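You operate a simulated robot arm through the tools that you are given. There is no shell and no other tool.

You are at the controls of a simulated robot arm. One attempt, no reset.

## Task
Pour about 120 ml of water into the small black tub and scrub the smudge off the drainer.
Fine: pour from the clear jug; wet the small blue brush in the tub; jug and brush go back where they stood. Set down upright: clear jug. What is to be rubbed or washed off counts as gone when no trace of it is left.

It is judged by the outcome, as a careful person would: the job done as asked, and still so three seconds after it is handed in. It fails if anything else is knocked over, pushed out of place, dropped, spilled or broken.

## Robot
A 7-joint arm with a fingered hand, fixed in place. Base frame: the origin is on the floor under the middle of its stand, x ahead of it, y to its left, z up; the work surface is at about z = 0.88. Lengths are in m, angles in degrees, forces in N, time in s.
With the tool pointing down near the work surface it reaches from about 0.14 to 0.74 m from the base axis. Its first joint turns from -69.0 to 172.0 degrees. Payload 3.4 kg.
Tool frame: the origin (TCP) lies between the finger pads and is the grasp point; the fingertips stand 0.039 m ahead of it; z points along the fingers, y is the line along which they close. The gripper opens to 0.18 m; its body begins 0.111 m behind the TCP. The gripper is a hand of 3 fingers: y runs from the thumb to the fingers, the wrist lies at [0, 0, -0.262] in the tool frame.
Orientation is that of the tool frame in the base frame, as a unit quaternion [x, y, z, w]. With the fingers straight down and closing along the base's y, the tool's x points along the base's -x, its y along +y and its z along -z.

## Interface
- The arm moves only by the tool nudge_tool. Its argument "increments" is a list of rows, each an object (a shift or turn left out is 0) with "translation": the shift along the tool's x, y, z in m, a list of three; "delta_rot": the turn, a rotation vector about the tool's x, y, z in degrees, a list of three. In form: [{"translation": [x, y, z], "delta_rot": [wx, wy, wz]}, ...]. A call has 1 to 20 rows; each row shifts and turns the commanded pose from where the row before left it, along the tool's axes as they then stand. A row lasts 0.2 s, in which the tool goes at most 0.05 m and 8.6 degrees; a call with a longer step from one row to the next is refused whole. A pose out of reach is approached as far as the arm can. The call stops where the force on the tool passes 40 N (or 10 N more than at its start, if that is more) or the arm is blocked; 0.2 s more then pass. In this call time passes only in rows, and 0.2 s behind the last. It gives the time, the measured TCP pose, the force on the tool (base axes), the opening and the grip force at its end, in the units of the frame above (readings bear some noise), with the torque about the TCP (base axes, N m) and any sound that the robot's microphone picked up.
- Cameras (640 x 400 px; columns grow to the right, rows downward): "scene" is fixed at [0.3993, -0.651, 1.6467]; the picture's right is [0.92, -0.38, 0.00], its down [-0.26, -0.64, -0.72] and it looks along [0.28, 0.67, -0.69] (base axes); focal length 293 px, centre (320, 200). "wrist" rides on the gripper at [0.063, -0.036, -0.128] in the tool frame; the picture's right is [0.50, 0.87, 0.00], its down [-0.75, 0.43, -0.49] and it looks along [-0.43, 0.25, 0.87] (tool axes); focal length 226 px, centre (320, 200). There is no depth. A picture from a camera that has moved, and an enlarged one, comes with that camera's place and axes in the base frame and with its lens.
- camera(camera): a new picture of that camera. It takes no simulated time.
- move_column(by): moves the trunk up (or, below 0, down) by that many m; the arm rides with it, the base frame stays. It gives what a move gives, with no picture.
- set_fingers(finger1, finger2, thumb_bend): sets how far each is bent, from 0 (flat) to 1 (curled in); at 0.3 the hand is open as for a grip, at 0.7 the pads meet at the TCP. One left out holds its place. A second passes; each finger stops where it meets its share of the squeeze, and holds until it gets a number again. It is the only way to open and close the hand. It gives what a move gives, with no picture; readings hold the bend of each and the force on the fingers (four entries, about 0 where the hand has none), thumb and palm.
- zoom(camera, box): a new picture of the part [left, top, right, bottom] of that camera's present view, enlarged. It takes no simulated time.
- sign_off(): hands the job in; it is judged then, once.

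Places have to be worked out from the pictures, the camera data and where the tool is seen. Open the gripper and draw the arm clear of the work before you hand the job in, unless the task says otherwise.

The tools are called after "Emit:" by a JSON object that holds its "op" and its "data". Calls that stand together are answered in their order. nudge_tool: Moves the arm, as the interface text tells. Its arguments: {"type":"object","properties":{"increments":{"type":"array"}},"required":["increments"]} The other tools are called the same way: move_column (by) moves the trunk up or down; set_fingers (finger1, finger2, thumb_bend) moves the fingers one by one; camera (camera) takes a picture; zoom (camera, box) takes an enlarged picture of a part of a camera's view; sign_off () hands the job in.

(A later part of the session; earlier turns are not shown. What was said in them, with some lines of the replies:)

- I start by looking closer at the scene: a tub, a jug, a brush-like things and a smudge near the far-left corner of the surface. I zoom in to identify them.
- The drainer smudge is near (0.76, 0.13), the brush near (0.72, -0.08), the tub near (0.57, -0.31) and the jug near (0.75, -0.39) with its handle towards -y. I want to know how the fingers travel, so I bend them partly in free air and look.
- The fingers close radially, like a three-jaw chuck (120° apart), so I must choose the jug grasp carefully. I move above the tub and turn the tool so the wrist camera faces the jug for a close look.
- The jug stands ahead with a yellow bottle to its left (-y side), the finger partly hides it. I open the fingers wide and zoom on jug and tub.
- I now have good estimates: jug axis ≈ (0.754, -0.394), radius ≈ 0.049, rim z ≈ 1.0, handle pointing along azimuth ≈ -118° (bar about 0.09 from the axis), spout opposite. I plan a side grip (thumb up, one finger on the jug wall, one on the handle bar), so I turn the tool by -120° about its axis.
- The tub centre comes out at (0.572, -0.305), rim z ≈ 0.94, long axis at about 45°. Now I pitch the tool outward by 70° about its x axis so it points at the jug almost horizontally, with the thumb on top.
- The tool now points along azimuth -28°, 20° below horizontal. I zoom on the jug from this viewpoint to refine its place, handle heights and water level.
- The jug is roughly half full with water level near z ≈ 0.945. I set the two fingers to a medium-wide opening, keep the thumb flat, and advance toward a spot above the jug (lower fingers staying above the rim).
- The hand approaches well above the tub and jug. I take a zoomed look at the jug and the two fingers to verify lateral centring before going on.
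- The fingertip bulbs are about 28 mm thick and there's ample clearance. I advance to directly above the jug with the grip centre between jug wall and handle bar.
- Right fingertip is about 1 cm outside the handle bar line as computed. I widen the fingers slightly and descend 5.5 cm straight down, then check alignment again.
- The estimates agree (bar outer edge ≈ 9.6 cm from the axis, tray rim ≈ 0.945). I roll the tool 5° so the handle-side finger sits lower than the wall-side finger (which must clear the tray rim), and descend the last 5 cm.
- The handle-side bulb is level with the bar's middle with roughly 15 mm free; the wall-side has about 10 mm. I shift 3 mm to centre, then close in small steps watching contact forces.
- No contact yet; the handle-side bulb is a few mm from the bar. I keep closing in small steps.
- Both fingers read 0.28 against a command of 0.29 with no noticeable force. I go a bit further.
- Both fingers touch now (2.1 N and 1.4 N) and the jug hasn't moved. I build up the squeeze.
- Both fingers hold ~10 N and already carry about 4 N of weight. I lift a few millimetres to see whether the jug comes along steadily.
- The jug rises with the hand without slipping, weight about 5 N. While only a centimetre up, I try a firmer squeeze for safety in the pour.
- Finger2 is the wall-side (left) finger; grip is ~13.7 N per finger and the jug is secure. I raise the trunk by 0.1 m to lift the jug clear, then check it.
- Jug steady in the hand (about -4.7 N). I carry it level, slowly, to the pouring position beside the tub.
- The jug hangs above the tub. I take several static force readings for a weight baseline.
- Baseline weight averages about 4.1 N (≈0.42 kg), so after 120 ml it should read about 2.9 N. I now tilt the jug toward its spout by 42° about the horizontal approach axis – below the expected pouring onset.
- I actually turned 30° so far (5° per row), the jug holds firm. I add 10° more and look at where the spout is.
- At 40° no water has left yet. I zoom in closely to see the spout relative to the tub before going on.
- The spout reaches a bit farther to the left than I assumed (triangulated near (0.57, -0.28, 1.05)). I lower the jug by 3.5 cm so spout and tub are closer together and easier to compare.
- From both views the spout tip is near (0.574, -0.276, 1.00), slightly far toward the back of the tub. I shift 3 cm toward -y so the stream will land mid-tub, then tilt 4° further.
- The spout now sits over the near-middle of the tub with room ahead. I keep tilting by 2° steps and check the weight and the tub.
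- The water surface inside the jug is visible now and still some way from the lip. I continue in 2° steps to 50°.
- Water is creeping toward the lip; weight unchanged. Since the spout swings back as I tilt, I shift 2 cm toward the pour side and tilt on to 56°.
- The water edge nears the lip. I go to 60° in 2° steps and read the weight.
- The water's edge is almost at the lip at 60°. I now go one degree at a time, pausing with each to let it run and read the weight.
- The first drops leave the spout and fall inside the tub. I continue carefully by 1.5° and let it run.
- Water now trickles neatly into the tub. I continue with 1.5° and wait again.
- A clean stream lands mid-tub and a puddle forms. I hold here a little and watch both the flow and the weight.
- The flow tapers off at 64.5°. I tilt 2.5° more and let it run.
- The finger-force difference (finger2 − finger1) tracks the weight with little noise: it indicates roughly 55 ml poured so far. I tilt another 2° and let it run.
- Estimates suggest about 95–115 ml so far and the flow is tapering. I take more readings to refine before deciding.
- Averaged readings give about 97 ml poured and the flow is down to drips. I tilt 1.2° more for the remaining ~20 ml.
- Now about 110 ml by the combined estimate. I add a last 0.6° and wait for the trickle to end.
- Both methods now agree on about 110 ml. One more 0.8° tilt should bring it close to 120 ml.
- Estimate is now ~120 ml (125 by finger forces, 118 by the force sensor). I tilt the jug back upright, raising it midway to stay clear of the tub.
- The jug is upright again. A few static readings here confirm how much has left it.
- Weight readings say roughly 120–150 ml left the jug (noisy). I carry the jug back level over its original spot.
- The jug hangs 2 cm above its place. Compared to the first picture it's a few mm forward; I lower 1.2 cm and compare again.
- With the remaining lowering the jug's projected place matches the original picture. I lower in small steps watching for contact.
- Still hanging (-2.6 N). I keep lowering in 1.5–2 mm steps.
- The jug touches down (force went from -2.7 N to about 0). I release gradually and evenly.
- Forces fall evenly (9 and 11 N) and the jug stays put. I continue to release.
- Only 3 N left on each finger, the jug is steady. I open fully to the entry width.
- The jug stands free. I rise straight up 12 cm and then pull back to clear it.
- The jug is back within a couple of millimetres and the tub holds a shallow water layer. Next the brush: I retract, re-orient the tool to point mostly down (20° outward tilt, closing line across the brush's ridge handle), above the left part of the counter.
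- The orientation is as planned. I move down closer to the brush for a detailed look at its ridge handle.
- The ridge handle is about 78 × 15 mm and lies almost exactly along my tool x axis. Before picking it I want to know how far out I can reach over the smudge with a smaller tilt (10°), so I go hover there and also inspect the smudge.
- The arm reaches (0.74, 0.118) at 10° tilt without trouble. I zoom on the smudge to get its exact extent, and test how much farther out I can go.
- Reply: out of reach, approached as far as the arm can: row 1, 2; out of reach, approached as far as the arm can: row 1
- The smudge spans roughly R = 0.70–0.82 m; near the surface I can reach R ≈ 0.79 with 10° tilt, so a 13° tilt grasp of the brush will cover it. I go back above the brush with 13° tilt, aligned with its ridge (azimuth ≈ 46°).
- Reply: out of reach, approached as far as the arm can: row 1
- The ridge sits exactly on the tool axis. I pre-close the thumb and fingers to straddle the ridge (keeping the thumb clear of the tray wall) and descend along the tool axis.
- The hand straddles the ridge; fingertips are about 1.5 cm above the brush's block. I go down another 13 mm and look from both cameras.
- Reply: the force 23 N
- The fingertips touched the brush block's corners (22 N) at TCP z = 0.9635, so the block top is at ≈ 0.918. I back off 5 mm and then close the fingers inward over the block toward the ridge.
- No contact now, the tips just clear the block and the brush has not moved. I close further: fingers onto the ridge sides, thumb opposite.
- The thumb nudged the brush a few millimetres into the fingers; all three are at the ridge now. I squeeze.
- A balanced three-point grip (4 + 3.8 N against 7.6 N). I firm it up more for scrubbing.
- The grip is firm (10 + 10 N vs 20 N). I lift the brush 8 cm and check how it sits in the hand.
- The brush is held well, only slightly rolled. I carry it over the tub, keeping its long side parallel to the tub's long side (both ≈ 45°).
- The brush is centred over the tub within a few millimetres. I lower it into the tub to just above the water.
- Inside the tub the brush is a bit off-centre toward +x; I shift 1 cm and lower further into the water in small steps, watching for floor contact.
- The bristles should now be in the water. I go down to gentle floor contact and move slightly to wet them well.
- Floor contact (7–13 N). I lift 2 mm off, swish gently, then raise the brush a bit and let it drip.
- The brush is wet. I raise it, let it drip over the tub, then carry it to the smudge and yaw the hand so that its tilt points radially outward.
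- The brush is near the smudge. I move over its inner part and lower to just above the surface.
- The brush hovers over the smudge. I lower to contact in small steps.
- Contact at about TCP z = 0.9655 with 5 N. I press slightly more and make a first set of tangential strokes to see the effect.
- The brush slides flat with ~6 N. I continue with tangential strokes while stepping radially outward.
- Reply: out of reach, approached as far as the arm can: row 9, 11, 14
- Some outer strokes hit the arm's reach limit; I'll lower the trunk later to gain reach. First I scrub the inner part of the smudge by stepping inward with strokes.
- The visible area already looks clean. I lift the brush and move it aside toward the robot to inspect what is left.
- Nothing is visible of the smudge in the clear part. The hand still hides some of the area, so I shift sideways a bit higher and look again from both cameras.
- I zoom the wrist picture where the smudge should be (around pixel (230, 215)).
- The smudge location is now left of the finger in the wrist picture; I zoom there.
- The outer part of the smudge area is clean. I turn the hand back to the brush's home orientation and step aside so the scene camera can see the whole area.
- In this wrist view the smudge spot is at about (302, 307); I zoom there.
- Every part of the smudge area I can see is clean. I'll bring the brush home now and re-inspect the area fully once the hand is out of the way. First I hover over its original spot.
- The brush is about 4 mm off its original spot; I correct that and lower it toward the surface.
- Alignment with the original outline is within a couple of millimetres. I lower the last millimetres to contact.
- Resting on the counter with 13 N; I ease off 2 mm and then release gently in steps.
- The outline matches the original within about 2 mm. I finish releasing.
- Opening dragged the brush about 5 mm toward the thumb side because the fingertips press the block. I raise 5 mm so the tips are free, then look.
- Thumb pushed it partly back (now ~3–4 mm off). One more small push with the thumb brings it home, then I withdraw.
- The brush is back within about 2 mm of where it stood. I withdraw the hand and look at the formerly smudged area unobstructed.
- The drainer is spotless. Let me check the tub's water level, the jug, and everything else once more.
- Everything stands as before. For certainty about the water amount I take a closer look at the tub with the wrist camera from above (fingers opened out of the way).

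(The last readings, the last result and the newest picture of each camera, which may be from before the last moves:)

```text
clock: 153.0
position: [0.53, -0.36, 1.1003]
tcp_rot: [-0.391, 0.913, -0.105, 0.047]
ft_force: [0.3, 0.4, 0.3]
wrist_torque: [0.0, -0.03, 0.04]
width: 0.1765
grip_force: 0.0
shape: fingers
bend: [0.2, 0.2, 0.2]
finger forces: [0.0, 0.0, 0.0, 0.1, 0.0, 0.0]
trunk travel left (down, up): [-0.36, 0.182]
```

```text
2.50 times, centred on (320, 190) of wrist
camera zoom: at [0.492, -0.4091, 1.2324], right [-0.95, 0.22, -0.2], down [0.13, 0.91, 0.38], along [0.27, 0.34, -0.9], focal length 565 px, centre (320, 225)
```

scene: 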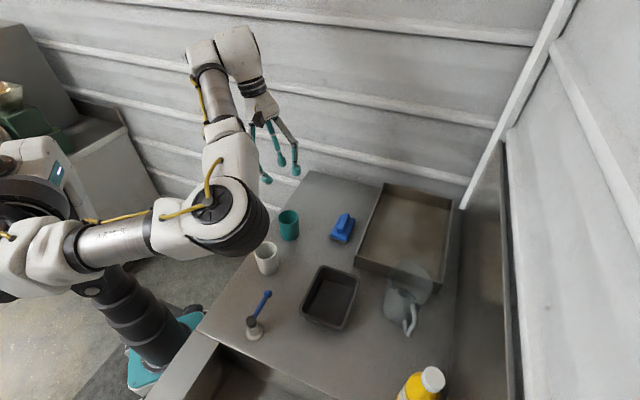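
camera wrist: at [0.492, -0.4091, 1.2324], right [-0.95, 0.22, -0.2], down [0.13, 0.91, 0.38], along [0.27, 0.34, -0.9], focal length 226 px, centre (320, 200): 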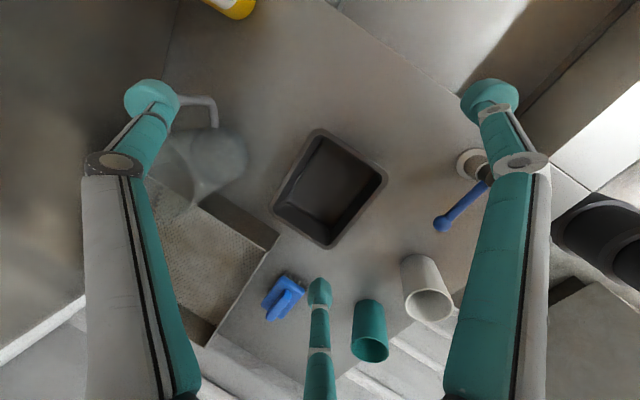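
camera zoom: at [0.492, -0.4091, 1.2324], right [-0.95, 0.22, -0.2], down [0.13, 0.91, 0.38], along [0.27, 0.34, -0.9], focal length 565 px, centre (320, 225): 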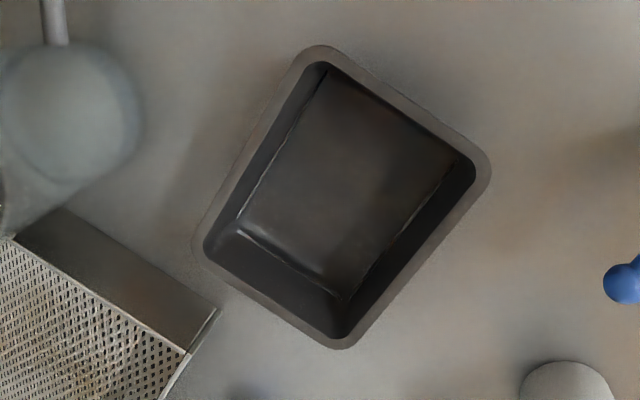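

The water lies quietly in the tub with no spills around, consistent with the roughly 120–130 ml from the weight readings. I now draw the arm up and back, clear of the work.

Emit:
{"op": "nudge_tool", "data": {"increments": [{"translation": [0, -0.0084, -0.0365]}, {"translation": [0, -0.0084, -0.0365]}, {"translation": [0, -0.0084, -0.0365]}, {"translation": [0, -0.0084, -0.0365]}, {"translation": [-0.0212, 0.0331, -0.0076]}, {"translation": [-0.0212, 0.0331, -0.0076]}, {"translation": [-0.0212, 0.0331, -0.0076]}, {"translation": [-0.0212, 0.0331, -0.0076]}, {"translation": [-0.0212, 0.0331, -0.0076]}, {"translation": [-0.0212, 0.0331, -0.0076]}, {"translation": [-0.0212, 0.0331, -0.0076]}, {"translation": [-0.0212, 0.0331, -0.0076]}]}}

Emit:
{"op": "camera", "data": {"camera": "scene"}}

Emit:
{"op": "camera", "data": {"camera": "wrist"}}

Emit:
{"op": "zoom", "data": {"camera": "scene", "box": [280, 165, 480, 345]}}

```text
clock: 155.6
position: [0.4504, -0.0415, 1.2494]
tcp_rot: [-0.389, 0.914, -0.106, 0.046]
ft_force: [0.2, -0.2, 0.1]
wrist_torque: [0.01, -0.01, -0.01]
width: 0.177
grip_force: 0.1
shape: fingers
bend: [0.2, 0.2, 0.2]
finger forces: [0.0, 0.0, 0.1, 0.1, 0.0, 0.0]
trunk travel left (down, up): [-0.36, 0.182]
```

```text
taken
```

scene: 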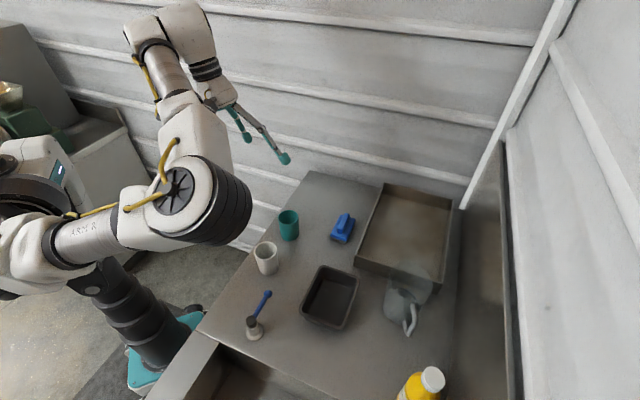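

```text
taken
camera wrist: at [0.4117, -0.0913, 1.3817], right [-0.95, 0.22, -0.2], down [0.13, 0.92, 0.38], along [0.27, 0.33, -0.9], focal length 226 px, centre (320, 200)
```

wrist: 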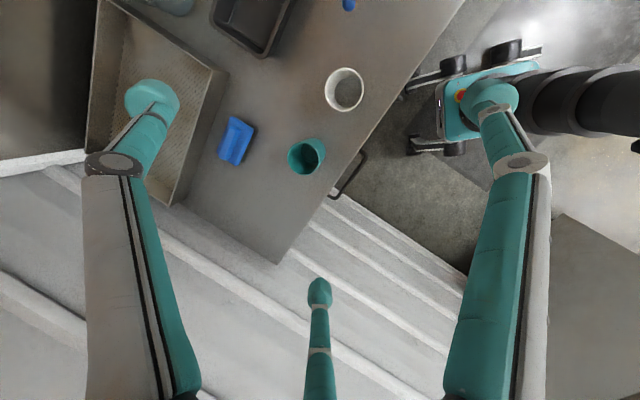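

```text
2.22 times, centred on (380, 255) of scene
camera zoom: at [0.3993, -0.651, 1.6467], right [0.92, -0.38, 0.0], down [-0.26, -0.64, -0.72], along [0.28, 0.67, -0.69], focal length 652 px, centre (187, 78)
```

zoom: 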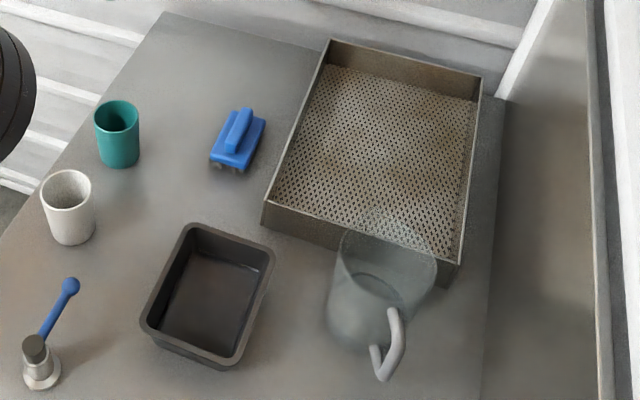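

All objects stand in place, the arm is clear and the hand open. One last close look at the cleaned spot from the wrist camera.

Emit:
{"op": "zoom", "data": {"camera": "wrist", "box": [200, 170, 300, 260]}}

Emit:
{"op": "zoom", "data": {"camera": "scene", "box": [300, 170, 360, 210]}}

```text
4.44 times, centred on (250, 215) of wrist
camera zoom: at [0.4117, -0.0913, 1.3817], right [-0.95, 0.22, -0.2], down [0.13, 0.92, 0.38], along [0.27, 0.33, -0.9], focal length 1005 px, centre (631, 133)
```

zoom: 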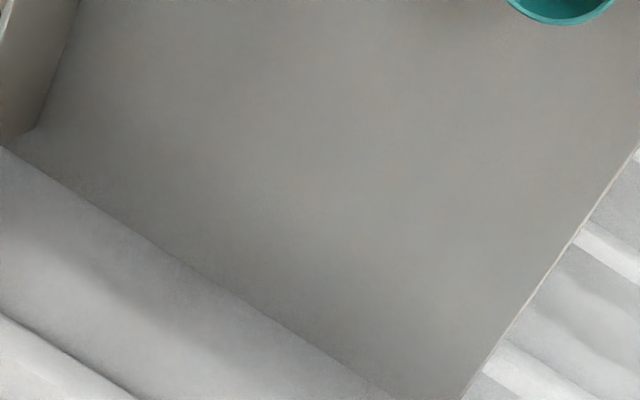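

```text
10.00 times, centred on (330, 190) of scene
camera zoom: at [0.3993, -0.651, 1.6467], right [0.92, -0.38, 0.0], down [-0.26, -0.64, -0.72], along [0.28, 0.67, -0.69], focal length 2933 px, centre (220, 300)
```

zoom: 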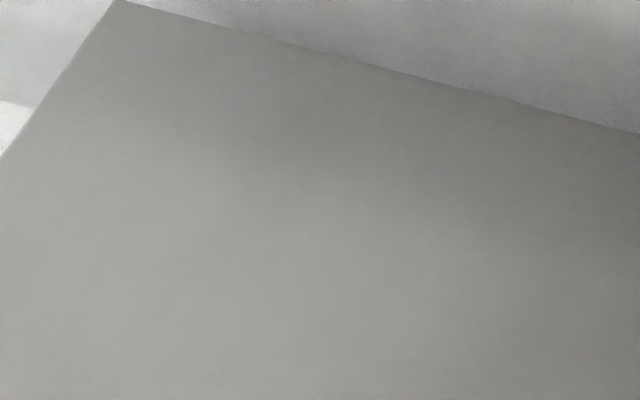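

No trace of the smudge remains in either view. The tub holds the water, the jug is upright in its place, the brush is back and the arm is clear, so I hand the job in.

Emit:
{"op": "sign_off", "data": {}}

```text
The job is handed in.
```

The job is done and handed in. The smudge is gone from the drainer, and close views from both cameras show no trace of it.

- **Water:** I poured from the clear jug into the small black tub. My best estimate is 120–135 ml. The weight and grip readings were noisy and ranged from about 118 to 164 ml, so it may be somewhat over 120. The brush carried a little away when I wet it in the tub.
- **Jug:** it is standing upright, within about 2 mm of where it stood.
- **Brush:** it is back within about 2 mm of its original spot.
- **Everything else:** the cups, tray, soap bottle and tub look undisturbed, and I saw no spills.

The hand is open and the arm is drawn back clear of the work.
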